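You operate a simulated robot arm through the tools that you are given. There is no shell and no other tool. Be economical: measure what you need, move in short steps, check, and stop when the job is done.

You run a simulated two-armed robot. Do the job below in one go: nothing can be reset, and whatever is moved stays where it is left.

Task
Hold the yellow sieve on the top of the goods table steady with one hand and put the purple block in it with the other.

The check looks at the end state, three seconds after you hand in, the way a careful person would. Anything else that was tipped, shoved, dropped, spilled or broken makes it a failure.

Robot
Two 7-joint arms with two-finger parallel grippers on one trunk, on a base that drives. Base frame: it is fixed to the floor where the robot stands at the start and does not move with it; the origin is under the middle of the robot, x ahead of it, y to its left, z up; the surface under the hand at the start is at about z = 0.96. Units: m, degrees, N and s.
The left shoulder is at the start at [0.07, 0.178, 1.17], the right one opposite. With the tool pointing down near the work surface each hand reaches from about 0.3 to 0.74 m from the robot's upright axis, wherever it stands, measured 20 degrees to its own side. Places, roughly: purple block (8x5x4 cm) [0.7, 0, 1]; yellow sieve [-2, -0.5, 0.75]. Payload 3.43 kg a hand.
The tool frame of a hand sits at the grasp point between the pads (the TCP): z along the fingers, y along the line on which they close. The tips reach 0.03 m beyond it. The gripper opens to 0.094 m. The fingers are 0.028 m wide and 0.01 m thick; the gripper's body (0.05 by 0.096 m) begins 0.055 m behind the TCP.
Orientation is that of the tool frame in the base frame, as a unit quaternion [x, y, z, w]. With the fingers straight down and closing along the base's y, the tool's x points along the base's -x, its y along +y and its z along -z.

Tools
- The arms move only by the tool move_arm. It takes "left_commands", "right_commands" or both (then of equal length, played together; a hand with none holds still); each is a list of rows, each a list of 3 entries, a list of its own where there are three numbers: the finger opening in m, from 0 to 0.094, then the shift along the tool's x, y, z in m, then the turn, a rotation vector about the tool's x, y, z in rad. In form: [[grip, [tx, ty, tz], [ax, ay, az]], ...]. A call has 1 to 8 rows; each row is the pose to reach, as a shift and turn from the pose commanded when the call began, along the tool's axes at that moment. A row lasts 0.2 s, in which the tool goes at most 0.05 m and 8.6 degrees; a call with a longer step from one row to the next is refused whole, and so is a gripper value outside its range. Where a pose cannot be reached the arm comes as near as it can. A force on the tool above 40 N (or 10 N above the force at the start of the call, whichever is more), or a blocked arm, ends the call early, and 0.2 s more pass. Each finger travels about 0.153 m/s and halts on what it meets, pressing with about 38 N; the grip force reading is that of the motor and also rises with nothing between the fingers. The clock runs only during rows and for 0.2 s after the last one: add rows that repeat a pose to give the fingers time. The reply holds the time, the measured pose of the TCP, the force on the tool along the base axes, the opening and the grip force, in the units named above and with some noise, with the torque about the TCP (base axes, N m) and any sound that the robot's microphone picked up.
- Cameras (640 x 400 px; columns grow to the right, rows downward): "scene" is now at [0.1345, -0.0102, 1.4808]; the picture's right is [-0.12, -0.99, 0.00], its down [-0.64, 0.08, -0.77] and it looks along [0.76, -0.09, -0.64] (base axes); focal length 262 px, centre (320, 200). "left" rides on the left gripper at [0.076, -0.014, -0.102] in its tool frame; the picture's right is [0.18, 0.98, 0.00], its down [-0.75, 0.14, -0.64] and it looks along [-0.63, 0.12, 0.77] (tool axes); focal length 243 px, centre (320, 200). "right" rides on the right gripper at [0.076, 0.014, -0.103] in its tool frame; the picture's right is [-0.18, 0.98, 0.00], its down [-0.75, -0.14, -0.64] and it looks along [-0.63, -0.12, 0.77] (tool axes); focal length 243 px, centre (320, 200). There is no depth. A picture from a camera that has moved, and an enlarged one, comes with that camera's place and axes in the base frame and with its lens.
- grab_frame(camera): a new picture of that camera. It takes no simulated time.
- slide_trunk(by): slides the trunk up (or, below 0, down) by that many m; the arms and the scene camera ride with it, the base frame stays. It gives what a move gives, with no picture.
- drive_base(legs): drives the robot by 1 to 6 legs, each [ahead, turn to the left] in m and degrees, along the robot's own axes; the way and the turn of a leg run together, so that a leg with both is an arc; at most 1.5 m and 180 degrees a leg. The arms and the cameras ride along, it lands a little off, and it stops where it bumps. It gives what a move gives.
- aim_head(pan, tilt): turns the head with the scene camera to pan (to the left, within 86 degrees either way) and tilt (down, from -29 to 69), counted from straight ahead of the robot. It gives what a move gives.
- zoom(camera, box): a new picture of the part [left, top, right, bottom] of that camera's present view, enlarged. It takes no simulated time.
- hand_in(): hands the job in; it is judged then, once.

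Work in short steps. Places have to be worked out from the pictures, the camera data and where the tool is seen: move nearer, look again, correct. Check each grasp and each placing, and mend what went wrong. You have 120 turns and 88 pictures in all, those below and enlarged ones among them. Open the grippers and draw the arms clear of the work before you hand the job in, unless the task says otherwise; then end with one line.

The tools are called after "Call:" by a JSON object that holds its "op" and its "data". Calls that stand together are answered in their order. move_arm: Moves the arms, as the interface text tells. Its arguments: {"type":"object","properties":{"left_commands":{"type":"array"},"right_commands":{"type":"array"}},"required":[]} The other tools are called the same way: slide_trunk (by) slides the trunk up or down; drive_base (legs) drives the base; aim_head (pan, tilt) turns the head that bears the scene camera; grab_frame (camera) takes a picture; zoom (camera, box) takes an enlarged picture of a part of a camera's view; hand_in () hands the job in.

At the start:

```text
t: 0.0
left_ee_pos: [0.5366, 0.2349, 1.2163]
left_tcp_rot: [0.0, 1.0, 0.0, 0.001]
left_wrist_force: [0.4, 0.5, 0.1]
left_moment: [0.02, 0.0, 0.01]
left_grip_width: 0.0941
left_grasp_force: 0.0
right_ee_pos: [0.4157, -0.262, 1.1875]
right_tcp_rot: [0.001, 1.0, 0.001, 0.0]
right_wrist_force: [0.8, -0.3, 0.5]
right_moment: [0.03, 0.02, 0.01]
right_grip_width: 0.0942
right_grasp_force: 0.1
trunk travel left (down, up): [-0.75, 0.09]
robot x, y, heading: [-0.0005, -0.0007, 0.2]
head pan, tilt: [-6.9, 39.8]
```

scene: 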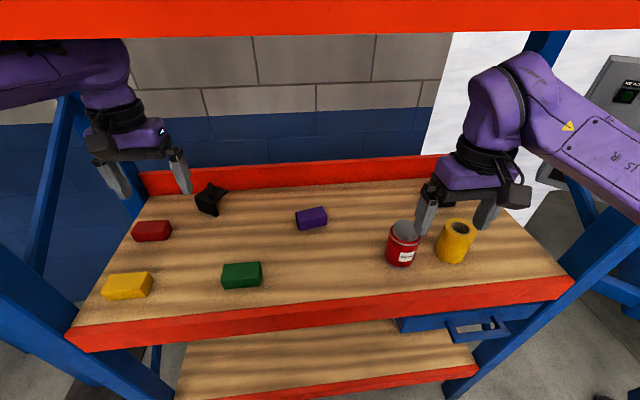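
right: 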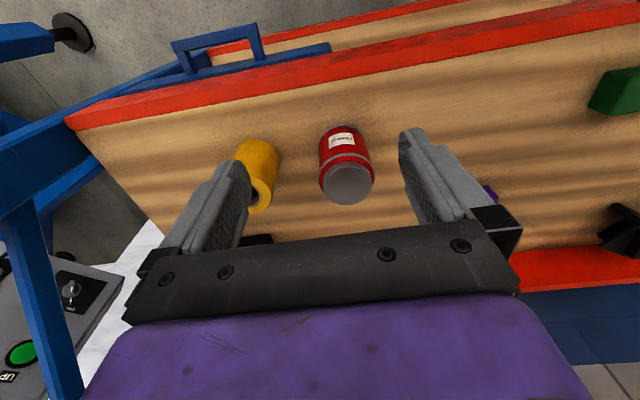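
left: 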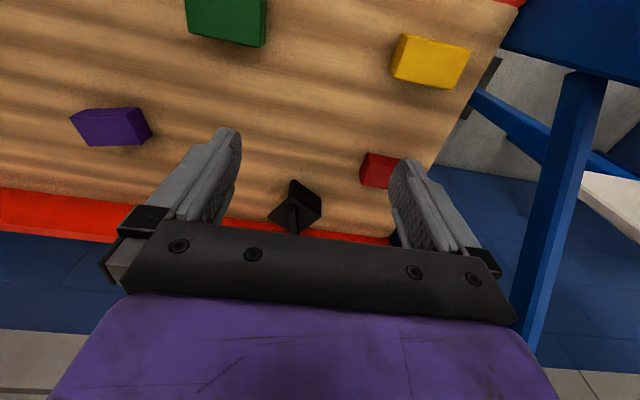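

I'll look closely at the purple block first to determine its place and orientation.

Call:
{"op": "zoom", "data": {"camera": "scene", "box": [250, 170, 370, 245]}}

Call:
{"op": "zoom", "data": {"camera": "left", "box": [40, 70, 200, 170]}}

```text
5.33 times, centred on (310, 208) of scene
camera zoom: at [0.1345, -0.0102, 1.4808], right [-0.12, -0.99, 0.0], down [-0.64, 0.08, -0.77], along [0.76, -0.09, -0.64], focal length 1399 px, centre (373, 160)
```

zoom: 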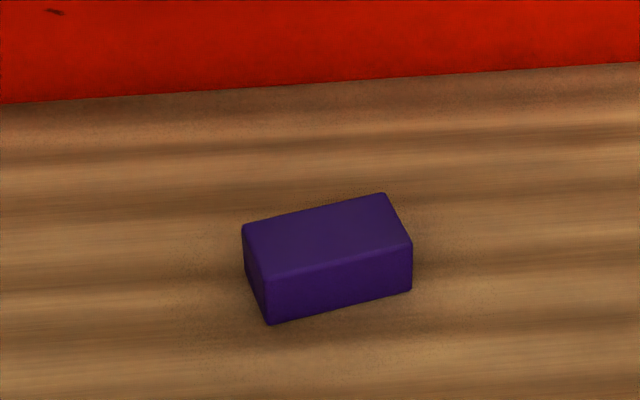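

```text
4.00 times, centred on (120, 120) of left
camera zoom: at [0.4602, 0.2209, 1.3168], right [-0.18, 0.98, 0.0], down [0.75, 0.14, 0.64], along [0.63, 0.12, -0.77], focal length 970 px, centre (1120, 520)
```

zoom: 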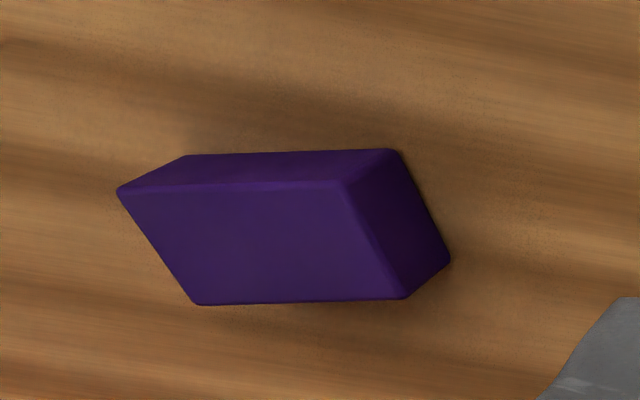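

The block's top centre is near [0.650, -0.047, 1.0]. Its long axis is about 12° off the base y, and the short axis is about 4–5 cm. I'll use the left hand and turn it about +78° around tool z so it closes across the short side, starting with the move above the block.

Call:
{"op": "move_arm", "data": {"left_commands": [[0.094, [-0.014, -0.035, 0.01], [0, 0, 0.147]], [0.094, [-0.028, -0.07, 0.02], [0, 0, 0.294]], [0.094, [-0.042, -0.105, 0.03], [0, 0, 0.441]], [0.094, [-0.056, -0.141, 0.04], [0, 0, 0.588]], [0.094, [-0.07, -0.176, 0.05], [0, 0, 0.735]], [0.094, [-0.084, -0.211, 0.06], [0, 0, 0.882]], [0.094, [-0.098, -0.246, 0.066], [0, 0, 1.029]], [0.094, [-0.113, -0.282, 0.07], [0, 0, 1.176]]]}}

Call:
{"op": "grab_frame", "data": {"camera": "left"}}

Call:
{"op": "grab_frame", "data": {"camera": "scene"}}

```text
t: 1.8
left_ee_pos: [0.611, -0.0208, 1.1457]
left_tcp_rot: [0.55, 0.835, 0.006, 0.004]
left_wrist_force: [0.0, 0.0, 0.2]
left_moment: [0.02, -0.05, 0.01]
left_grip_width: 0.0939
left_grasp_force: 0.0
left hand out of reach, approached as far as the arm can: row 7, 8
right_ee_pos: [0.4125, -0.2619, 1.1876]
right_tcp_rot: [0.001, 1.0, 0.001, 0.001]
right_wrist_force: [-0.9, -1.2, 0.1]
right_moment: [0.01, 0.0, 0.0]
right_grip_width: 0.094
right_grasp_force: 0.1
trunk travel left (down, up): [-0.75, 0.09]
robot x, y, heading: [0.0013, -0.0003, -0.0]
head pan, tilt: [-6.9, 39.8]
```

```text
82 pictures are left
camera left: at [0.5673, 0.043, 1.2475], right [0.83, 0.56, 0.01], down [0.42, -0.64, 0.64], along [0.37, -0.53, -0.77], focal length 243 px, centre (320, 200)
```

left: 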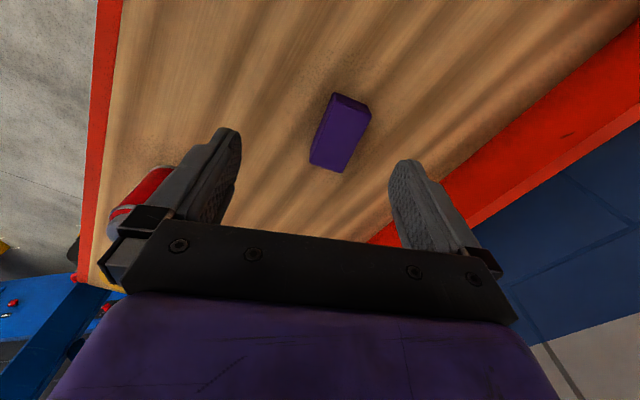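

```text
81 pictures are left
camera scene: at [0.1326, -0.0112, 1.481], right [-0.12, -0.99, 0.0], down [-0.63, 0.08, -0.77], along [0.76, -0.09, -0.64], focal length 262 px, centre (320, 200)
```

scene: 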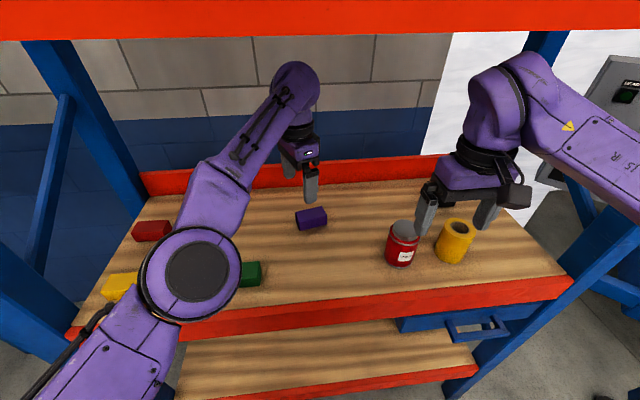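

The last bit was out of reach at this height, so I'll descend to about 1.08 (fingertips still above the block) and finish the turn. The added reach lower down should help.

Call:
{"op": "move_arm", "data": {"left_commands": [[0.094, [0, 0, 0.03], [0, 0, 0.1]], [0.094, [0, 0, 0.066], [0, 0, 0.195]], [0.094, [0, 0, 0.066], [0, 0, 0.195]]]}}

```text
t: 2.6
left_ee_pos: [0.6289, -0.0152, 1.0783]
left_tcp_rot: [0.633, 0.774, -0.001, -0.001]
left_wrist_force: [0.3, -0.1, 0.6]
left_moment: [0.03, -0.01, -0.02]
left_grip_width: 0.094
left_grasp_force: 0.0
left hand out of reach, approached as far as the arm can: row 1, 2, 3
right_ee_pos: [0.4149, -0.2628, 1.1882]
right_tcp_rot: [0.001, 1.0, 0.001, 0.0]
right_wrist_force: [0.7, -0.9, 0.7]
right_moment: [0.04, -0.02, 0.04]
right_grip_width: 0.0938
right_grasp_force: 0.1
trunk travel left (down, up): [-0.75, 0.09]
robot x, y, heading: [-0.0027, -0.0009, 0.1]
head pan, tilt: [-6.9, 39.8]
```

Still short by a few centimetres, so I'll drive the base 5 cm ahead. The fingertips are above everything on the table.

Call:
{"op": "drive_base", "data": {"legs": [[0.05, 0]]}}

Call:
{"op": "grab_frame", "data": {"camera": "left"}}

```text
t: 3.5
left_ee_pos: [0.6688, -0.0159, 1.0861]
left_tcp_rot: [0.634, 0.773, 0.002, 0.003]
left_wrist_force: [-1.0, -0.4, -0.1]
left_moment: [0.0, -0.05, 0.04]
left_grip_width: 0.0942
left_grasp_force: 0.1
right_ee_pos: [0.4515, -0.263, 1.1921]
right_tcp_rot: [0.002, 1.0, 0.001, 0.005]
right_wrist_force: [-0.1, -0.3, -0.2]
right_moment: [0.0, -0.08, 0.0]
right_grip_width: 0.0941
right_grasp_force: 0.2
trunk travel left (down, up): [-0.75, 0.09]
robot x, y, heading: [0.0483, 0.0054, -0.2]
head pan, tilt: [-6.9, 39.8]
```

```text
80 pictures are left
camera left: at [0.6385, 0.0556, 1.1868], right [0.93, 0.37, 0.01], down [0.28, -0.71, 0.64], along [0.25, -0.6, -0.77], focal length 243 px, centre (320, 200)
```

left: 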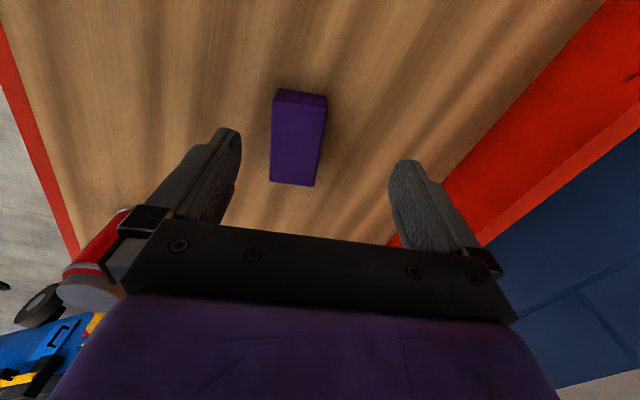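

The block now reads at about [0.655, -0.046] with its short axis at heading ~12–13°, and the hand is at [0.669, -0.016]. I'll shift over it at this height and check.

Call:
{"op": "move_arm", "data": {"left_commands": [[0.094, [-0.0267, -0.0196, 0], [0, 0, -0.02]], [0.094, [-0.0267, -0.0196, 0], [0, 0, -0.02]]]}}

Call:
{"op": "grab_frame", "data": {"camera": "left"}}

```text
t: 4.1
left_ee_pos: [0.6617, -0.0469, 1.081]
left_tcp_rot: [0.626, 0.779, 0.0, 0.0]
left_wrist_force: [0.2, -0.2, -0.3]
left_moment: [0.01, 0.01, 0.01]
left_grip_width: 0.0945
left_grasp_force: 0.1
right_ee_pos: [0.4597, -0.262, 1.1907]
right_tcp_rot: [0.002, 1.0, 0.0, 0.002]
right_wrist_force: [-0.4, -0.5, -0.6]
right_moment: [-0.03, -0.01, -0.04]
right_grip_width: 0.0941
right_grasp_force: 0.1
trunk travel left (down, up): [-0.75, 0.09]
robot x, y, heading: [0.05, -0.0008, -0.1]
head pan, tilt: [-6.9, 39.8]
```

```text
79 pictures are left
camera left: at [0.6302, 0.0247, 1.1832], right [0.92, 0.39, 0.0], down [0.3, -0.71, 0.64], along [0.25, -0.59, -0.77], focal length 243 px, centre (320, 200)
```

left: 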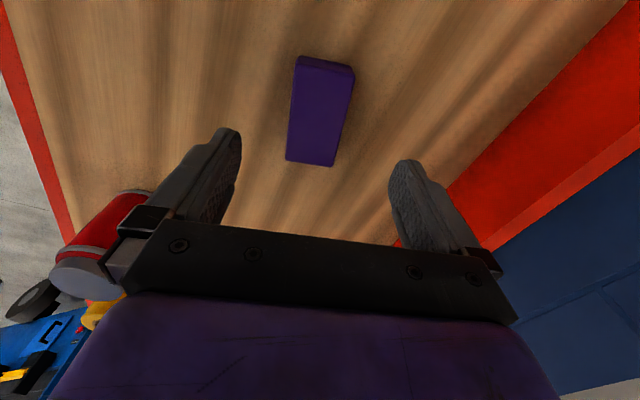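

The hand is centred over the block to within 5 mm. I'll make a small correction and descend so the tips stop about 8 mm above the table.

Call:
{"op": "move_arm", "data": {"left_commands": [[0.094, [0.0035, -0.0044, 0.02], [0, 0, 0]], [0.094, [0.0035, -0.0044, 0.05], [0, 0, 0]], [0.094, [0.0035, -0.0044, 0.07], [0, 0, 0]], [0.094, [0.0035, -0.0044, 0.083], [0, 0, 0]], [0.094, [0.0035, -0.0044, 0.083], [0, 0, 0]]]}}

Call:
{"op": "grab_frame", "data": {"camera": "left"}}

```text
t: 5.3
left_ee_pos: [0.6583, -0.042, 0.998]
left_tcp_rot: [0.626, 0.78, 0.0, 0.0]
left_wrist_force: [0.3, 0.2, 0.3]
left_moment: [-0.01, 0.01, -0.02]
left_grip_width: 0.0942
left_grasp_force: 0.1
right_ee_pos: [0.4608, -0.2629, 1.1888]
right_tcp_rot: [0.002, 1.0, 0.001, 0.001]
right_wrist_force: [1.0, 0.7, 1.3]
right_moment: [0.0, 0.02, 0.04]
right_grip_width: 0.0939
right_grasp_force: 0.1
trunk travel left (down, up): [-0.75, 0.09]
robot x, y, heading: [0.0473, 0.0063, 0.2]
head pan, tilt: [-6.9, 39.8]
```

```text
78 pictures are left
camera left: at [0.6277, 0.0285, 1.0981], right [0.92, 0.39, 0.0], down [0.3, -0.71, 0.64], along [0.25, -0.59, -0.77], focal length 243 px, centre (320, 200)
```

left: 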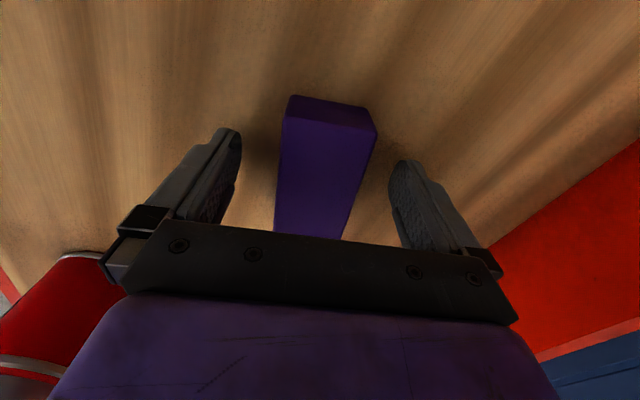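

The block sits between the fingers, so I'll close and give the fingers time.

Call:
{"op": "move_arm", "data": {"left_commands": [[0.06, [0, 0, 0], [0, 0, 0]], [0.03, [0, 0, 0], [0, 0, 0]], [0.02, [0, 0, 0], [0, 0, 0]], [0.02, [0, 0, 0], [0, 0, 0]]]}}

```text
t: 6.3
left_ee_pos: [0.6588, -0.0419, 0.9973]
left_tcp_rot: [0.626, 0.78, 0.0, -0.001]
left_wrist_force: [-0.1, -0.1, 0.3]
left_moment: [0.02, 0.03, 0.01]
left_grip_width: 0.0489
left_grasp_force: 38.3
right_ee_pos: [0.4616, -0.2621, 1.1879]
right_tcp_rot: [0.002, 1.0, 0.0, 0.001]
right_wrist_force: [0.8, 0.8, -0.7]
right_moment: [0.0, -0.01, 0.0]
right_grip_width: 0.0938
right_grasp_force: 0.2
trunk travel left (down, up): [-0.75, 0.09]
robot x, y, heading: [0.05, 0.0007, 0.2]
head pan, tilt: [-6.9, 39.8]
```

The grip is firm at 4.9 cm. Next I'll lift straight up, then draw the hand back to a carry pose.

Call:
{"op": "move_arm", "data": {"left_commands": [[0.02, [0, 0, -0.03], [0, 0, 0]], [0.02, [0, 0, -0.07], [0, 0, 0]], [0.02, [0.034, -0.027, -0.1], [0, 0, 0]], [0.02, [0.07, -0.057, -0.12], [0, 0, 0]], [0.02, [0.1, -0.084, -0.14], [0, 0, 0]], [0.02, [0.135, -0.11, -0.15], [0, 0, 0]], [0.02, [0.17, -0.138, -0.15], [0, 0, 0]], [0.02, [0.19, -0.155, -0.15], [0, 0, 0]]]}}

Call:
{"op": "grab_frame", "data": {"camera": "scene"}}

Call:
{"op": "grab_frame", "data": {"camera": "left"}}

```text
refused: row 3 steps farther than a row can; nothing moved
```

```text
77 pictures are left
camera scene: at [0.1831, -0.0106, 1.4808], right [-0.12, -0.99, 0.0], down [-0.64, 0.08, -0.77], along [0.76, -0.09, -0.64], focal length 262 px, centre (320, 200)
```

scene: 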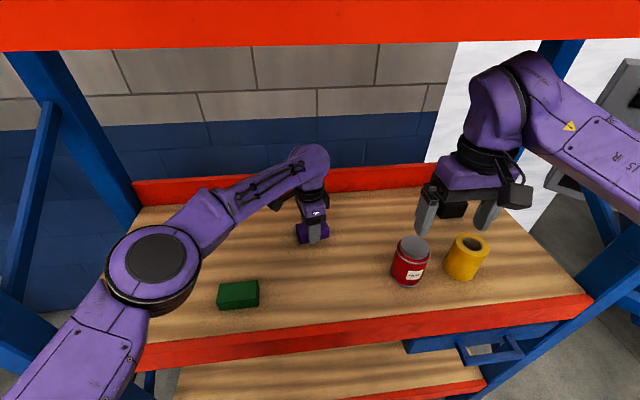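

```text
76 pictures are left
camera left: at [0.628, 0.0286, 1.0979], right [0.92, 0.39, 0.0], down [0.3, -0.71, 0.64], along [0.25, -0.59, -0.77], focal length 243 px, centre (320, 200)
```

left: 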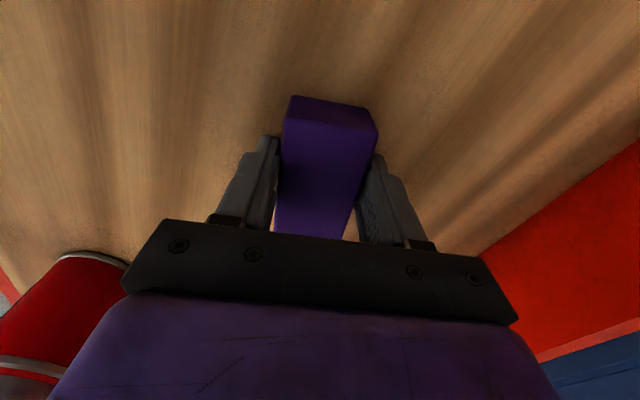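

The call was refused because row 3 stepped too far. I'll use smaller rows, straight up first.

Call:
{"op": "move_arm", "data": {"left_commands": [[0.02, [0, 0, -0.03], [0, 0, 0]], [0.02, [0, 0, -0.07], [0, 0, 0]], [0.02, [0, 0, -0.1], [0, 0, 0]], [0.02, [0.02, -0.016, -0.13], [0, 0, 0]], [0.02, [0.05, -0.04, -0.14], [0, 0, 0]], [0.02, [0.08, -0.065, -0.15], [0, 0, 0]], [0.02, [0.11, -0.09, -0.15], [0, 0, 0]], [0.02, [0.14, -0.115, -0.15], [0, 0, 0]]]}}

Call:
{"op": "grab_frame", "data": {"camera": "scene"}}

```text
t: 8.1
left_ee_pos: [0.5127, 0.0703, 1.1479]
left_tcp_rot: [0.626, 0.779, 0.0, 0.001]
left_wrist_force: [-0.7, -0.6, -0.3]
left_moment: [0.0, -0.02, 0.02]
left_grip_width: 0.02
left_grasp_force: 0.1
right_ee_pos: [0.4592, -0.2615, 1.1902]
right_tcp_rot: [0.001, 1.0, 0.0, 0.003]
right_wrist_force: [0.4, -0.2, -0.1]
right_moment: [-0.01, -0.04, -0.04]
right_grip_width: 0.094
right_grasp_force: 0.0
trunk travel left (down, up): [-0.75, 0.09]
robot x, y, heading: [0.0508, 0.0022, -0.3]
head pan, tilt: [-6.9, 39.8]
```

```text
75 pictures are left
camera scene: at [0.1807, -0.009, 1.481], right [-0.12, -0.99, 0.0], down [-0.63, 0.08, -0.77], along [0.76, -0.09, -0.64], focal length 262 px, centre (320, 200)
```

scene: 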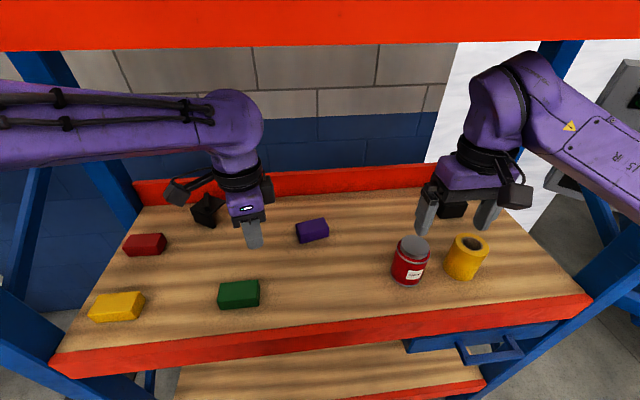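

The block slipped out of the fingers: the grip now reads 0.02 and the block is still on the table. I'll look at how it lies now.

Call:
{"op": "zoom", "data": {"camera": "scene", "box": [250, 190, 370, 265]}}

Call:
{"op": "grab_frame", "data": {"camera": "left"}}

```text
5.33 times, centred on (310, 228) of scene
camera zoom: at [0.1807, -0.009, 1.481], right [-0.12, -0.99, 0.0], down [-0.63, 0.08, -0.77], along [0.76, -0.09, -0.64], focal length 1399 px, centre (373, 53)
```

zoom: 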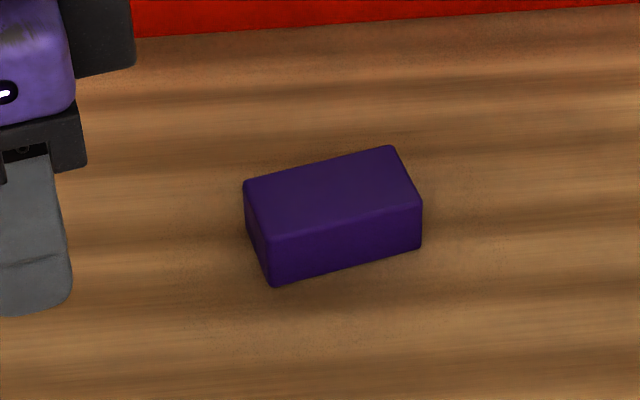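

```text
73 pictures are left
camera left: at [0.4829, 0.1422, 1.25], right [0.92, 0.39, 0.0], down [0.3, -0.7, 0.64], along [0.25, -0.59, -0.77], focal length 243 px, centre (320, 200)
```

left: 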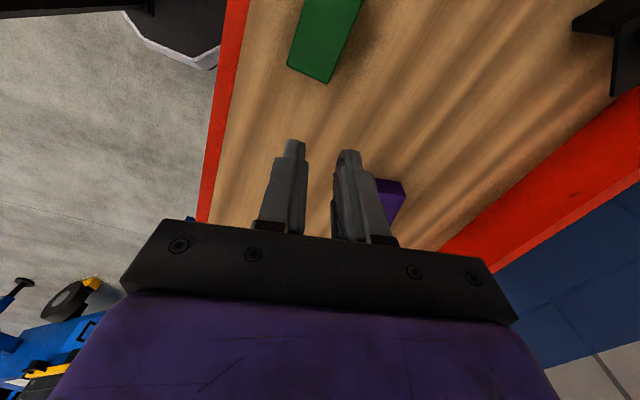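

The block is in the same place, [0.653, -0.044], and still upright. I'll go back over it, regrip deeper and lift slowly while reading the forces.

Call:
{"op": "move_arm", "data": {"left_commands": [[0.06, [-0.035, 0.028, 0], [0, 0, 0]], [0.094, [-0.07, 0.057, 0], [0, 0, 0]], [0.094, [-0.105, 0.085, 0], [0, 0, 0]], [0.094, [-0.14, 0.113, 0], [0, 0, 0]], [0.094, [-0.14, 0.113, 0.04], [0, 0, 0]], [0.094, [-0.14, 0.113, 0.07], [0, 0, 0]], [0.094, [-0.14, 0.113, 0.07], [0, 0, 0]]]}}

Call:
{"op": "grab_frame", "data": {"camera": "left"}}

```text
t: 9.7
left_ee_pos: [0.658, -0.046, 1.0737]
left_tcp_rot: [0.627, 0.779, 0.001, -0.001]
left_wrist_force: [-0.9, 0.4, 0.1]
left_moment: [0.0, 0.01, 0.0]
left_grip_width: 0.0937
left_grasp_force: 0.0
left hand out of reach, approached as far as the arm can: row 4
right_ee_pos: [0.4626, -0.2622, 1.1884]
right_tcp_rot: [0.002, 1.0, 0.001, 0.002]
right_wrist_force: [0.2, 0.2, 0.5]
right_moment: [-0.01, -0.03, 0.0]
right_grip_width: 0.094
right_grasp_force: 0.0
trunk travel left (down, up): [-0.75, 0.09]
robot x, y, heading: [0.0449, 0.0053, -0.0]
head pan, tilt: [-6.9, 39.8]
```

```text
72 pictures are left
camera left: at [0.6267, 0.0262, 1.1756], right [0.92, 0.39, 0.0], down [0.3, -0.71, 0.64], along [0.25, -0.59, -0.77], focal length 243 px, centre (320, 200)
```

left: 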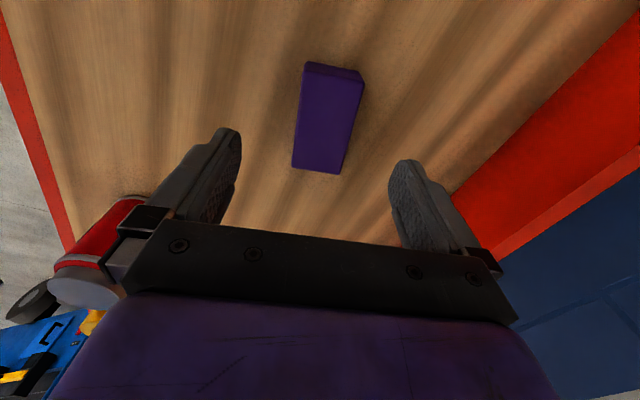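

I'm aligned, so I'll descend to TCP z of about 0.993.

Call:
{"op": "move_arm", "data": {"left_commands": [[0.094, [0, 0, 0.03], [0, 0, 0]], [0.094, [0, 0, 0.06], [0, 0, 0]], [0.094, [0, 0, 0.08], [0, 0, 0]], [0.06, [0, 0, 0.08], [0, 0, 0]], [0.03, [0, 0, 0.08], [0, 0, 0]], [0.0, [0, 0, 0.08], [0, 0, 0]], [0.0, [0, 0, 0.08], [0, 0, 0]], [0.0, [0, 0, 0.08], [0, 0, 0]]]}}

Call:
{"op": "move_arm", "data": {"left_commands": [[0.0, [0, 0, -0.004], [0, 0, 0]], [0.0, [0, 0, -0.008], [0, 0, 0]], [0.0, [0, 0, -0.012], [0, 0, 0]], [0.0, [0, 0, -0.012], [0, 0, 0]]]}}

Call:
{"op": "grab_frame", "data": {"camera": "left"}}

```text
t: 11.5
left_ee_pos: [0.6566, -0.0457, 0.9981]
left_tcp_rot: [0.627, 0.779, 0.001, 0.001]
left_wrist_force: [0.0, 0.0, 0.7]
left_moment: [0.03, 0.0, -0.02]
left_grip_width: 0.0484
left_grasp_force: 37.8
right_ee_pos: [0.4613, -0.2632, 1.1889]
right_tcp_rot: [0.002, 1.0, 0.0, 0.002]
right_wrist_force: [-0.3, -0.2, 0.5]
right_moment: [0.02, 0.0, 0.02]
right_grip_width: 0.0941
right_grasp_force: 0.1
trunk travel left (down, up): [-0.75, 0.09]
robot x, y, heading: [0.0483, -0.0003, -0.1]
head pan, tilt: [-6.9, 39.8]
```

```text
t: 12.5
left_ee_pos: [0.6555, -0.0427, 1.0089]
left_tcp_rot: [0.627, 0.779, -0.001, 0.001]
left_wrist_force: [0.2, -0.4, -1.0]
left_moment: [-0.01, 0.0, 0.03]
left_grip_width: 0.0484
left_grasp_force: 38.0
right_ee_pos: [0.4619, -0.2619, 1.1879]
right_tcp_rot: [0.001, 1.0, 0.0, 0.0]
right_wrist_force: [0.5, -0.1, -0.6]
right_moment: [0.04, -0.02, -0.01]
right_grip_width: 0.0941
right_grasp_force: 0.0
trunk travel left (down, up): [-0.75, 0.09]
robot x, y, heading: [0.0547, 0.0069, -0.1]
head pan, tilt: [-6.9, 39.8]
```

```text
71 pictures are left
camera left: at [0.6255, 0.0273, 1.1104], right [0.92, 0.39, 0.0], down [0.3, -0.71, 0.64], along [0.25, -0.59, -0.77], focal length 243 px, centre (320, 200)
```

left: 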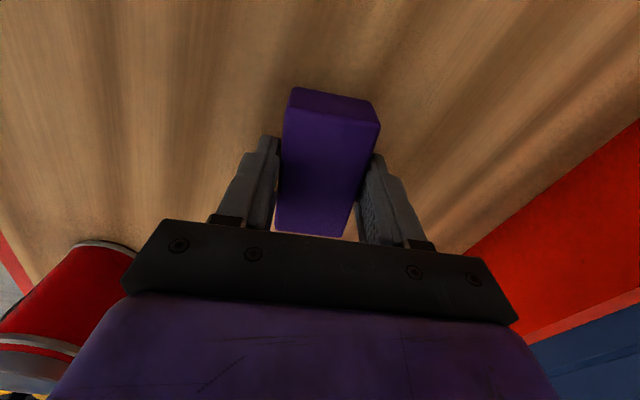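

Force shows about 1 N of load, which is within the noise. I'll lift another 15 mm slowly and compare pictures to see whether the block follows.

Call:
{"op": "move_arm", "data": {"left_commands": [[0.0, [0, 0, -0.005], [0, 0, 0]], [0.0, [0, 0, -0.01], [0, 0, 0]], [0.0, [0, 0, -0.015], [0, 0, 0]], [0.0, [0, 0, -0.015], [0, 0, 0]]]}}

Call:
{"op": "grab_frame", "data": {"camera": "left"}}

Call:
{"op": "zoom", "data": {"camera": "scene", "box": [250, 190, 370, 265]}}

```text
t: 13.5
left_ee_pos: [0.6571, -0.0431, 1.0231]
left_tcp_rot: [0.626, 0.78, 0.0, 0.0]
left_wrist_force: [-0.2, 0.1, -1.3]
left_moment: [-0.01, 0.0, 0.0]
left_grip_width: 0.0482
left_grasp_force: 37.9
right_ee_pos: [0.4638, -0.2632, 1.1886]
right_tcp_rot: [0.002, 1.0, -0.001, 0.001]
right_wrist_force: [-0.2, -0.8, -0.8]
right_moment: [0.01, -0.01, 0.03]
right_grip_width: 0.0939
right_grasp_force: 0.0
trunk travel left (down, up): [-0.75, 0.09]
robot x, y, heading: [0.0451, 0.0018, -0.2]
head pan, tilt: [-6.9, 39.8]
```

```text
70 pictures are left
camera left: at [0.6257, 0.028, 1.1254], right [0.92, 0.39, 0.0], down [0.3, -0.71, 0.64], along [0.25, -0.59, -0.77], focal length 243 px, centre (320, 200)
```

left: 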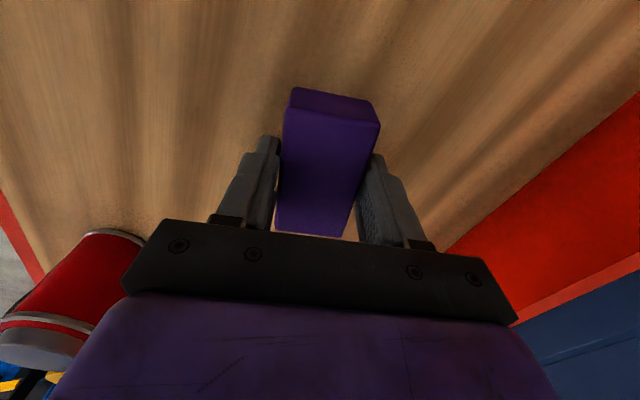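

```text
5.33 times, centred on (310, 228) of scene
camera zoom: at [0.1832, -0.0107, 1.4808], right [-0.12, -0.99, 0.0], down [-0.64, 0.08, -0.77], along [0.76, -0.09, -0.64], focal length 1399 px, centre (373, 53)
```

zoom: 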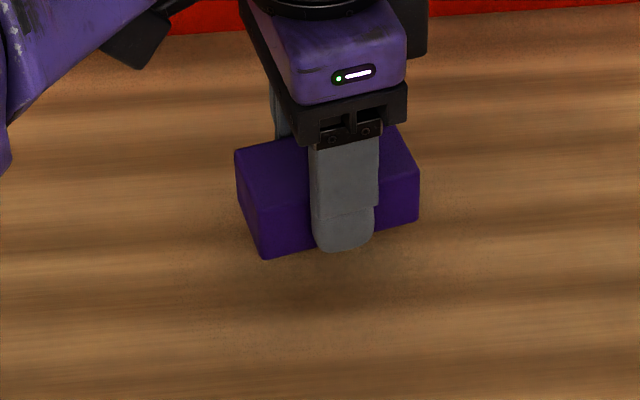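

The block is lifted and following. I'll keep going slowly upward at about 1.2 cm per row.

Call:
{"op": "move_arm", "data": {"left_commands": [[0.0, [0, 0, -0.006], [0, 0, 0]], [0.0, [0, 0, -0.016], [0, 0, 0]], [0.0, [0, 0, -0.028], [0, 0, 0]], [0.0, [0, 0, -0.04], [0, 0, 0]], [0.0, [0, 0, -0.052], [0, 0, 0]], [0.0, [0, 0, -0.064], [0, 0, 0]], [0.0, [0, 0, -0.074], [0, 0, 0]], [0.0, [0, 0, -0.08], [0, 0, 0]]]}}

Call:
{"op": "grab_frame", "data": {"camera": "left"}}

```text
t: 15.3
left_ee_pos: [0.657, -0.0426, 1.1042]
left_tcp_rot: [0.627, 0.779, 0.0, 0.0]
left_wrist_force: [0.5, -0.2, -1.8]
left_moment: [0.01, 0.0, 0.01]
left_grip_width: 0.0442
left_grasp_force: 38.0
right_ee_pos: [0.4628, -0.2618, 1.1887]
right_tcp_rot: [0.002, 1.0, 0.0, 0.001]
right_wrist_force: [-0.4, 0.4, 0.1]
right_moment: [-0.04, -0.01, 0.01]
right_grip_width: 0.0939
right_grasp_force: 0.0
trunk travel left (down, up): [-0.75, 0.09]
robot x, y, heading: [0.0497, 0.0, -0.0]
head pan, tilt: [-6.9, 39.8]
```

```text
68 pictures are left
camera left: at [0.6259, 0.0286, 1.2048], right [0.92, 0.39, 0.0], down [0.3, -0.71, 0.64], along [0.25, -0.59, -0.77], focal length 243 px, centre (320, 200)
```

left: 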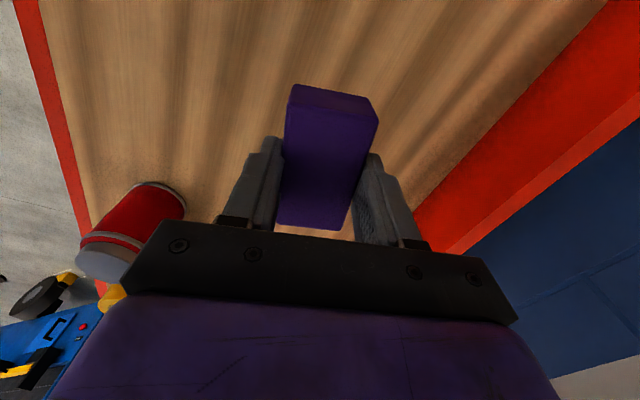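

The grip width shrank from 48 to 44 mm, so the block is creeping out and may have tapered sides. I'll look before going further.

Call:
{"op": "zoom", "data": {"camera": "scene", "box": [250, 150, 370, 225]}}

Call:
{"op": "zoom", "data": {"camera": "left", "box": [220, 60, 440, 250]}}

```text
5.33 times, centred on (310, 188) of scene
camera zoom: at [0.1831, -0.0107, 1.4808], right [-0.12, -0.99, 0.0], down [-0.64, 0.08, -0.77], along [0.76, -0.09, -0.64], focal length 1399 px, centre (373, 267)
```

zoom: 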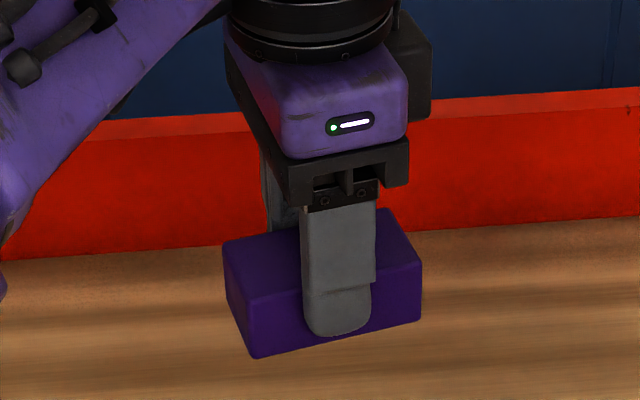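

```text
2.11 times, centred on (330, 155) of left
camera zoom: at [0.6259, 0.0286, 1.2048], right [0.92, 0.39, 0.0], down [0.3, -0.71, 0.64], along [0.25, -0.59, -0.77], focal length 511 px, centre (299, 295)
```

zoom: 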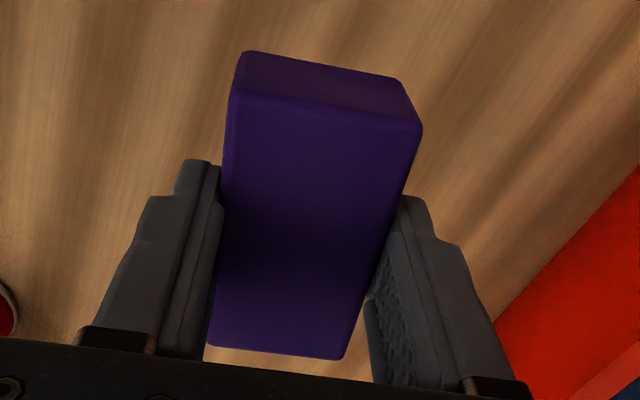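

I'll hold still for a moment and see whether the creep continues.

Call:
{"op": "move_arm", "data": {"left_commands": [[0.0, [0, 0, 0], [0, 0, 0]], [0.0, [0, 0, 0], [0, 0, 0]], [0.0, [0, 0, 0], [0, 0, 0]], [0.0, [0, 0, 0], [0, 0, 0]]]}}

Call:
{"op": "zoom", "data": {"camera": "scene", "box": [250, 150, 370, 225]}}

```text
t: 16.3
left_ee_pos: [0.6569, -0.0428, 1.1036]
left_tcp_rot: [0.627, 0.779, 0.0, 0.0]
left_wrist_force: [-0.3, -0.2, -1.1]
left_moment: [-0.01, 0.01, 0.02]
left_grip_width: 0.0442
left_grasp_force: 37.5
right_ee_pos: [0.4627, -0.2617, 1.1883]
right_tcp_rot: [0.002, 1.0, -0.001, 0.0]
right_wrist_force: [0.2, -0.3, -0.7]
right_moment: [-0.03, 0.0, 0.02]
right_grip_width: 0.0942
right_grasp_force: 0.0
trunk travel left (down, up): [-0.75, 0.09]
robot x, y, heading: [0.0494, 0.0023, -0.0]
head pan, tilt: [-6.9, 39.8]
```

```text
5.33 times, centred on (310, 188) of scene
camera zoom: at [0.1832, -0.0106, 1.4808], right [-0.12, -0.99, 0.0], down [-0.64, 0.08, -0.77], along [0.76, -0.09, -0.64], focal length 1399 px, centre (373, 267)
```

zoom: 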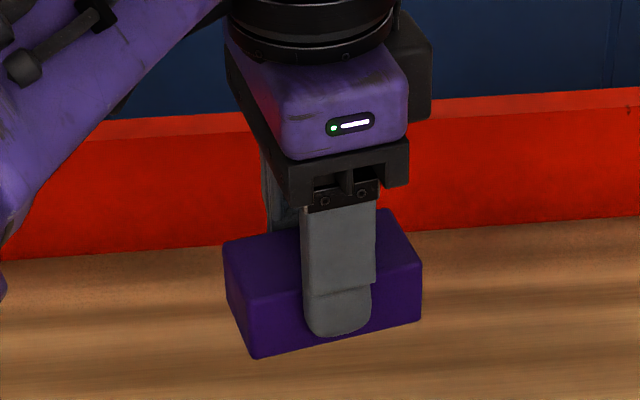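

The hold is stable now. To get a deeper, flush grip I'll set it down gently, open, and regrip.

Call:
{"op": "move_arm", "data": {"left_commands": [[0.0, [0, 0, 0.01], [0, 0, 0]], [0.0, [0, 0, 0.025], [0, 0, 0]], [0.0, [0, 0, 0.04], [0, 0, 0]], [0.0, [0, 0, 0.055], [0, 0, 0]], [0.0, [0, 0, 0.07], [0, 0, 0]], [0.0, [0, 0, 0.082], [0, 0, 0]], [0.0, [0, 0, 0.09], [0, 0, 0]], [0.0, [0, 0, 0.095], [0, 0, 0]]]}}

Call:
{"op": "move_arm", "data": {"left_commands": [[0.0, [0, 0, 0.003], [0, 0, 0]], [0.0, [0, 0, 0.006], [0, 0, 0]], [0.0, [0, 0, 0.008], [0, 0, 0]], [0.0, [0, 0, 0.008], [0, 0, 0]]]}}

Call:
{"op": "zoom", "data": {"camera": "scene", "box": [250, 190, 370, 265]}}

```text
t: 18.1
left_ee_pos: [0.6569, -0.0428, 1.0093]
left_tcp_rot: [0.626, 0.78, 0.0, 0.0]
left_wrist_force: [0.1, -1.8, -1.4]
left_moment: [0.05, -0.01, -0.01]
left_grip_width: 0.044
left_grasp_force: 38.3
right_ee_pos: [0.4629, -0.2622, 1.1887]
right_tcp_rot: [0.001, 1.0, 0.0, 0.0]
right_wrist_force: [-0.3, 0.1, -0.1]
right_moment: [0.0, -0.03, -0.02]
right_grip_width: 0.0942
right_grasp_force: 0.0
trunk travel left (down, up): [-0.75, 0.09]
robot x, y, heading: [0.0492, 0.0016, -0.1]
head pan, tilt: [-6.9, 39.8]
```

```text
t: 19.1
left_ee_pos: [0.6544, -0.0446, 1.0037]
left_tcp_rot: [0.626, 0.78, 0.001, 0.001]
left_wrist_force: [5.5, -2.2, 14.5]
left_moment: [0.47, -0.08, -0.18]
left_grip_width: 0.0439
left_grasp_force: 37.7
right_ee_pos: [0.462, -0.2629, 1.1883]
right_tcp_rot: [0.001, 1.0, 0.001, 0.001]
right_wrist_force: [0.3, 0.3, -0.4]
right_moment: [0.01, 0.02, -0.01]
right_grip_width: 0.0942
right_grasp_force: 0.1
trunk travel left (down, up): [-0.75, 0.09]
robot x, y, heading: [0.0499, 0.0002, -0.0]
head pan, tilt: [-6.9, 39.8]
```

```text
5.33 times, centred on (310, 228) of scene
camera zoom: at [0.182, -0.011, 1.4811], right [-0.12, -0.99, 0.0], down [-0.63, 0.08, -0.77], along [0.76, -0.09, -0.64], focal length 1399 px, centre (373, 53)
```

zoom: 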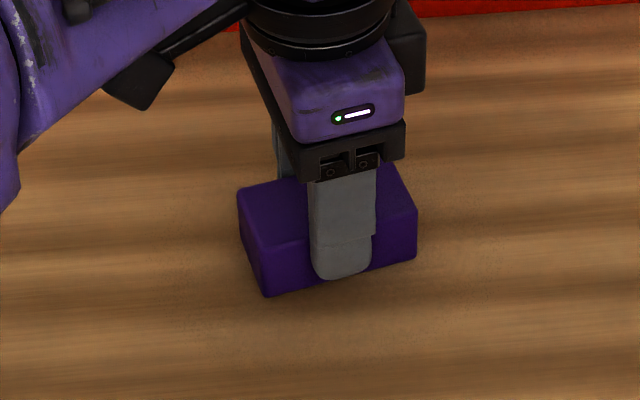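

It's on the table with 14 N of contact. Next: open, go about 1 cm deeper, and close again.

Call:
{"op": "move_arm", "data": {"left_commands": [[0.03, [0, 0, -0.002], [0, 0, 0]], [0.06, [0, 0, -0.002], [0, 0, 0]], [0.08, [0, 0, -0.002], [0, 0, 0]], [0.08, [0, 0, 0.0], [0, 0, 0]], [0.08, [0, 0, 0.0], [0, 0, 0]]]}}

Call:
{"op": "grab_frame", "data": {"camera": "left"}}

Call:
{"op": "zoom", "data": {"camera": "scene", "box": [250, 190, 370, 265]}}

```text
t: 20.3
left_ee_pos: [0.655, -0.0453, 1.0008]
left_tcp_rot: [0.627, 0.779, 0.0, 0.001]
left_wrist_force: [0.1, -1.1, 0.1]
left_moment: [0.02, -0.01, 0.02]
left_grip_width: 0.0801
left_grasp_force: 0.1
right_ee_pos: [0.4628, -0.2635, 1.1888]
right_tcp_rot: [0.002, 1.0, 0.0, 0.0]
right_wrist_force: [0.5, 0.1, 0.0]
right_moment: [-0.01, 0.01, -0.01]
right_grip_width: 0.0941
right_grasp_force: 0.1
trunk travel left (down, up): [-0.75, 0.09]
robot x, y, heading: [0.0496, 0.0018, 0.1]
head pan, tilt: [-6.9, 39.8]
```

```text
63 pictures are left
camera left: at [0.625, 0.0274, 1.1024], right [0.92, 0.39, 0.0], down [0.3, -0.71, 0.64], along [0.25, -0.59, -0.77], focal length 243 px, centre (320, 200)
```

left: 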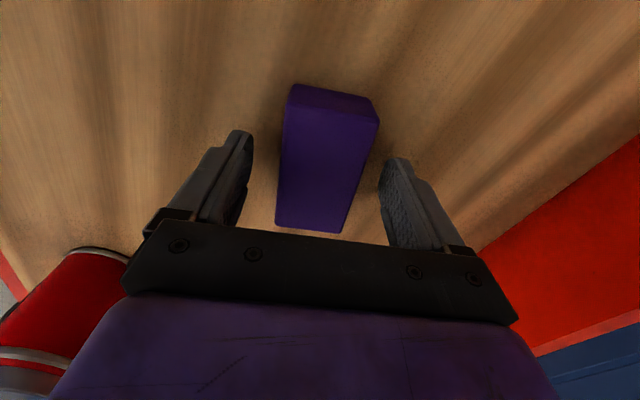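

```text
5.33 times, centred on (310, 228) of scene
camera zoom: at [0.1829, -0.0107, 1.4808], right [-0.12, -0.99, 0.0], down [-0.64, 0.08, -0.77], along [0.76, -0.09, -0.64], focal length 1399 px, centre (373, 53)
```

zoom: 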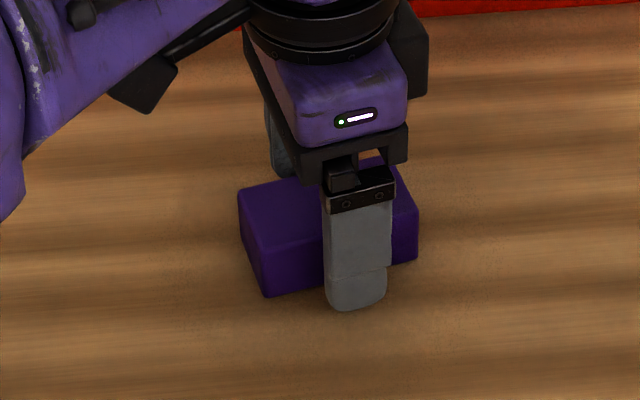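

The block is upright, centred near [0.653, -0.040], with heading about 13.7°. I'll correct the hand slightly, go deeper, and close.

Call:
{"op": "move_arm", "data": {"left_commands": [[0.08, [0.006, -0.002, 0.0], [0, 0, -0.022]], [0.08, [0.006, -0.002, 0.007], [0, 0, -0.022]], [0.06, [0.006, -0.002, 0.007], [0, 0, -0.022]], [0.05, [0.006, -0.002, 0.007], [0, 0, -0.022]], [0.04, [0.006, -0.002, 0.007], [0, 0, -0.022]], [0.0, [0.006, -0.002, 0.007], [0, 0, -0.022]], [0.0, [0.006, -0.002, 0.007], [0, 0, -0.022]]]}}

```text
t: 21.9
left_ee_pos: [0.6529, -0.0393, 0.9931]
left_tcp_rot: [0.618, 0.786, -0.001, 0.0]
left_wrist_force: [0.4, 0.6, -0.7]
left_moment: [0.03, 0.01, -0.02]
left_grip_width: 0.0489
left_grasp_force: 38.2
right_ee_pos: [0.4613, -0.2624, 1.1885]
right_tcp_rot: [0.002, 1.0, 0.0, 0.001]
right_wrist_force: [-0.3, 0.6, 0.2]
right_moment: [0.01, 0.01, -0.01]
right_grip_width: 0.0939
right_grasp_force: 0.0
trunk travel left (down, up): [-0.75, 0.09]
robot x, y, heading: [0.0511, 0.0027, -0.2]
head pan, tilt: [-6.9, 39.8]
```

The grip is 4.9 cm again with a deeper hold. I'll lift very gently and watch the width for creep.

Call:
{"op": "move_arm", "data": {"left_commands": [[0.0, [0, 0, -0.003], [0, 0, 0]], [0.0, [0, 0, -0.007], [0, 0, 0]], [0.0, [0, 0, -0.012], [0, 0, 0]], [0.0, [0, 0, -0.017], [0, 0, 0]], [0.0, [0, 0, -0.022], [0, 0, 0]], [0.0, [0, 0, -0.026], [0, 0, 0]], [0.0, [0, 0, -0.029], [0, 0, 0]], [0.0, [0, 0, -0.03], [0, 0, 0]]]}}

Call:
{"op": "move_arm", "data": {"left_commands": [[0.0, [0, 0, -0.003], [0, 0, 0]], [0.0, [0, 0, -0.007], [0, 0, 0]], [0.0, [0, 0, -0.012], [0, 0, 0]], [0.0, [0, 0, -0.017], [0, 0, 0]], [0.0, [0, 0, -0.022], [0, 0, 0]], [0.0, [0, 0, -0.026], [0, 0, 0]], [0.0, [0, 0, -0.029], [0, 0, 0]], [0.0, [0, 0, -0.03], [0, 0, 0]]]}}

Call:
{"op": "zoom", "data": {"camera": "left", "box": [220, 60, 440, 250]}}

Call:
{"op": "zoom", "data": {"camera": "scene", "box": [250, 170, 370, 245]}}

```text
t: 23.7
left_ee_pos: [0.6531, -0.0383, 1.0236]
left_tcp_rot: [0.618, 0.786, 0.001, 0.0]
left_wrist_force: [0.7, 0.0, -1.2]
left_moment: [0.04, -0.02, 0.02]
left_grip_width: 0.0489
left_grasp_force: 37.9
right_ee_pos: [0.4617, -0.2627, 1.1882]
right_tcp_rot: [0.002, 1.0, 0.0, 0.001]
right_wrist_force: [0.0, 0.3, 0.4]
right_moment: [-0.01, 0.0, 0.03]
right_grip_width: 0.0939
right_grasp_force: 0.1
trunk travel left (down, up): [-0.75, 0.09]
robot x, y, heading: [0.0491, 0.0014, -0.1]
head pan, tilt: [-6.9, 39.8]
```

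```text
t: 25.5
left_ee_pos: [0.654, -0.0367, 1.0538]
left_tcp_rot: [0.618, 0.786, 0.0, 0.0]
left_wrist_force: [-0.4, -0.4, -1.1]
left_moment: [0.05, -0.01, -0.02]
left_grip_width: 0.0487
left_grasp_force: 37.8
right_ee_pos: [0.4626, -0.2628, 1.189]
right_tcp_rot: [0.002, 1.0, 0.0, 0.002]
right_wrist_force: [-0.2, 0.7, -0.1]
right_moment: [0.02, -0.01, -0.01]
right_grip_width: 0.0939
right_grasp_force: 0.1
trunk travel left (down, up): [-0.75, 0.09]
robot x, y, heading: [0.0502, 0.0005, -0.3]
head pan, tilt: [-6.9, 39.8]
```

```text
2.11 times, centred on (330, 155) of left
camera zoom: at [0.6211, 0.0323, 1.1557], right [0.91, 0.41, 0.0], down [0.32, -0.7, 0.64], along [0.26, -0.58, -0.77], focal length 511 px, centre (299, 295)
```

zoom: 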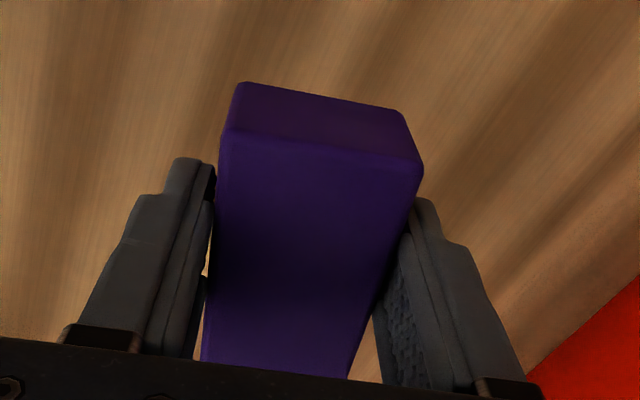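

```text
5.33 times, centred on (310, 208) of scene
camera zoom: at [0.1832, -0.0106, 1.4808], right [-0.12, -0.99, 0.0], down [-0.64, 0.08, -0.77], along [0.76, -0.09, -0.64], focal length 1399 px, centre (373, 160)
```

zoom: 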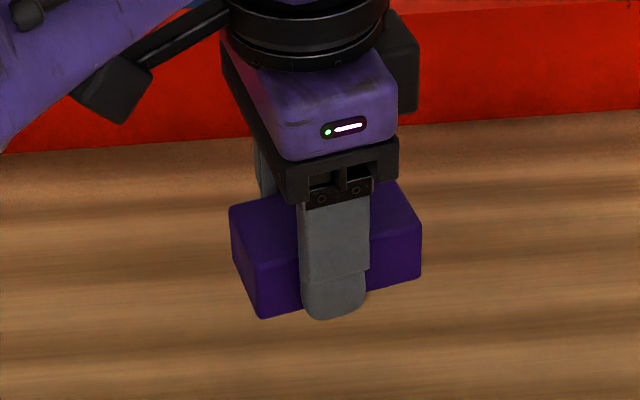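

Now the width holds at 48.7 mm and the block follows. I'll test with a short base move back while still over the table.

Call:
{"op": "drive_base", "data": {"legs": [[-0.08, 0]]}}

Call:
{"op": "zoom", "data": {"camera": "left", "box": [220, 60, 440, 250]}}

```text
t: 26.6
left_ee_pos: [0.5736, -0.0375, 1.0536]
left_tcp_rot: [0.617, 0.787, 0.0, -0.002]
left_wrist_force: [-0.9, 1.8, -1.6]
left_moment: [0.04, 0.02, 0.0]
left_grip_width: 0.0489
left_grasp_force: 38.0
right_ee_pos: [0.3838, -0.2622, 1.1877]
right_tcp_rot: [0.0, 1.0, 0.001, 0.001]
right_wrist_force: [0.8, -1.0, 0.5]
right_moment: [-0.02, 0.03, 0.01]
right_grip_width: 0.094
right_grasp_force: 0.0
trunk travel left (down, up): [-0.75, 0.09]
robot x, y, heading: [-0.0274, -0.0024, 0.1]
head pan, tilt: [-6.9, 39.8]
```

```text
2.11 times, centred on (330, 155) of left
camera zoom: at [0.5422, 0.0335, 1.1546], right [0.91, 0.41, 0.0], down [0.32, -0.7, 0.64], along [0.26, -0.58, -0.77], focal length 511 px, centre (299, 295)
```

zoom: 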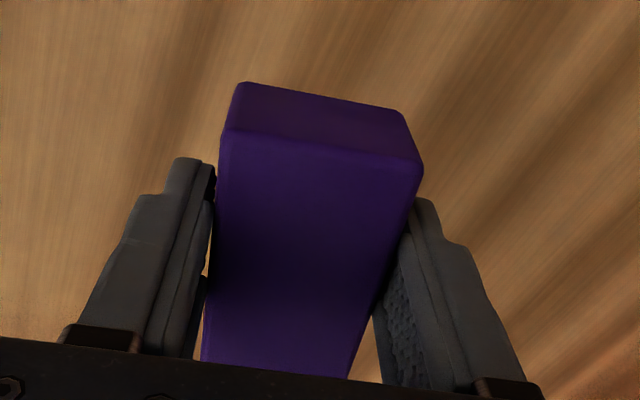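

The grip is solid. I'll back away from the rack.

Call:
{"op": "drive_base", "data": {"legs": [[-0.4, 0]]}}

Call:
{"op": "aim_head", "data": {"pan": -86, "tilt": 20}}

Call:
{"op": "grab_frame", "data": {"camera": "scene"}}

Call:
{"op": "grab_frame", "data": {"camera": "left"}}

```text
t: 29.1
left_ee_pos: [0.1565, -0.0355, 1.0532]
left_tcp_rot: [0.615, 0.788, 0.0, -0.001]
left_wrist_force: [0.6, 0.7, -1.2]
left_moment: [0.03, 0.0, 0.01]
left_grip_width: 0.0488
left_grasp_force: 38.1
right_ee_pos: [-0.0336, -0.2629, 1.1878]
right_tcp_rot: [-0.001, 1.0, 0.0, 0.0]
right_wrist_force: [0.1, 0.7, -0.4]
right_moment: [-0.03, -0.01, 0.0]
right_grip_width: 0.094
right_grasp_force: 0.0
trunk travel left (down, up): [-0.75, 0.09]
robot x, y, heading: [-0.4466, -0.003, 0.0]
head pan, tilt: [-6.9, 39.8]
```

```text
t: 30.7
left_ee_pos: [0.1561, -0.0353, 1.0537]
left_tcp_rot: [0.616, 0.788, 0.0, -0.001]
left_wrist_force: [-0.3, 0.1, -1.1]
left_moment: [0.01, -0.04, -0.01]
left_grip_width: 0.0486
left_grasp_force: 37.7
right_ee_pos: [-0.0338, -0.2613, 1.1881]
right_tcp_rot: [0.0, 1.0, 0.001, -0.001]
right_wrist_force: [0.2, -0.2, 1.0]
right_moment: [0.0, 0.01, 0.01]
right_grip_width: 0.0941
right_grasp_force: 0.1
trunk travel left (down, up): [-0.75, 0.09]
robot x, y, heading: [-0.4489, -0.001, 0.1]
head pan, tilt: [-85.9, 20.0]
```

```text
58 pictures are left
camera scene: at [-0.3919, -0.0937, 1.5119], right [-1.0, -0.07, 0.0], down [-0.03, 0.34, -0.94], along [0.07, -0.94, -0.34], focal length 262 px, centre (320, 200)
```

scene: 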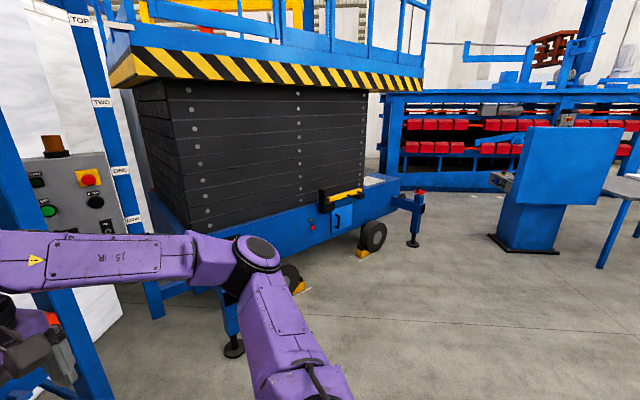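

```text
57 pictures are left
camera left: at [0.1233, 0.0345, 1.1553], right [0.91, 0.42, 0.0], down [0.32, -0.7, 0.64], along [0.27, -0.58, -0.77], focal length 243 px, centre (320, 200)
```

left: 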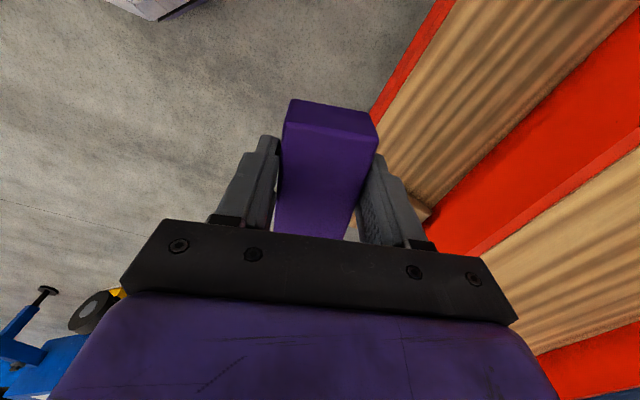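

The right side is clear for more than 1 m. I'll turn right 90° first and then look toward the goods table.

Call:
{"op": "drive_base", "data": {"legs": [[0, -90]]}}

Call:
{"op": "aim_head", "data": {"pan": -75, "tilt": 22}}

Call:
{"op": "grab_frame", "data": {"camera": "scene"}}

```text
t: 34.8
left_ee_pos: [-0.465, -0.6056, 1.0532]
left_tcp_rot: [0.99, 0.138, -0.001, 0.0]
left_wrist_force: [-0.4, 0.8, -0.7]
left_moment: [0.01, 0.02, -0.05]
left_grip_width: 0.0487
left_grasp_force: 37.7
right_ee_pos: [-0.6969, -0.4235, 1.1888]
right_tcp_rot: [0.695, 0.719, 0.001, 0.0]
right_wrist_force: [-0.5, -0.1, 0.2]
right_moment: [-0.01, -0.06, -0.01]
right_grip_width: 0.0941
right_grasp_force: 0.1
trunk travel left (down, up): [-0.75, 0.09]
robot x, y, heading: [-0.4487, -0.0039, -88.2]
head pan, tilt: [-85.9, 20.0]
```

```text
t: 35.5
left_ee_pos: [-0.4664, -0.6059, 1.0552]
left_tcp_rot: [0.99, 0.138, 0.001, -0.001]
left_wrist_force: [1.1, -0.3, -1.8]
left_moment: [0.01, -0.03, -0.02]
left_grip_width: 0.0488
left_grasp_force: 38.1
right_ee_pos: [-0.6969, -0.4228, 1.1868]
right_tcp_rot: [0.695, 0.719, 0.0, 0.0]
right_wrist_force: [-0.1, -0.5, -0.5]
right_moment: [-0.01, 0.02, -0.02]
right_grip_width: 0.0941
right_grasp_force: 0.0
trunk travel left (down, up): [-0.75, 0.09]
robot x, y, heading: [-0.4502, -0.0051, -88.1]
head pan, tilt: [-75.0, 22.0]
```

```text
56 pictures are left
camera scene: at [-0.5369, -0.0782, 1.5087], right [-0.29, 0.96, 0.0], down [0.36, 0.11, -0.93], along [-0.89, -0.27, -0.37], focal length 262 px, centre (320, 200)
```

scene: 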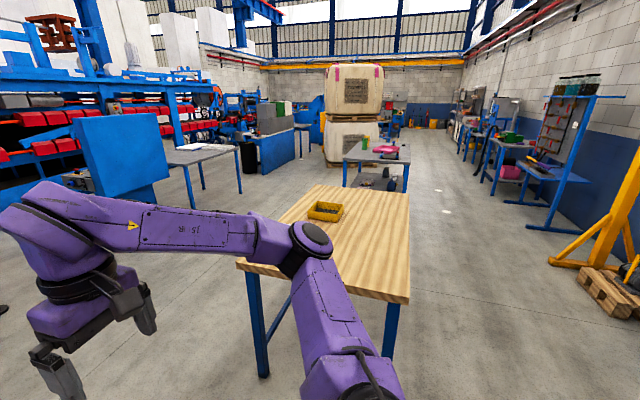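

I see the wooden-topped goods table with a yellow item on it. I'll zoom in on it.

Call:
{"op": "zoom", "data": {"camera": "scene", "box": [230, 170, 420, 300]}}

```text
3.08 times, centred on (325, 235) of scene
camera zoom: at [-0.5369, -0.0782, 1.5087], right [-0.29, 0.96, 0.0], down [0.36, 0.11, -0.93], along [-0.89, -0.27, -0.37], focal length 807 px, centre (305, 92)
```

zoom: 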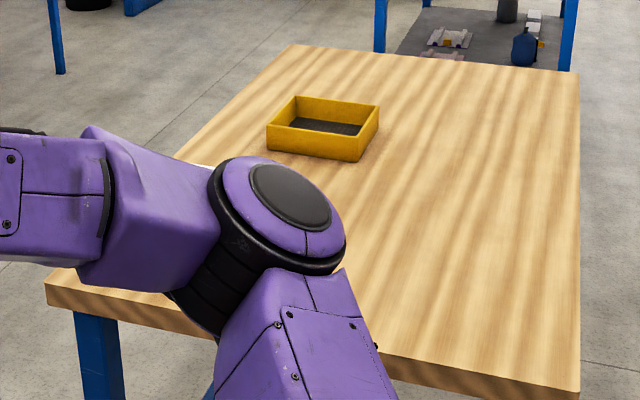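

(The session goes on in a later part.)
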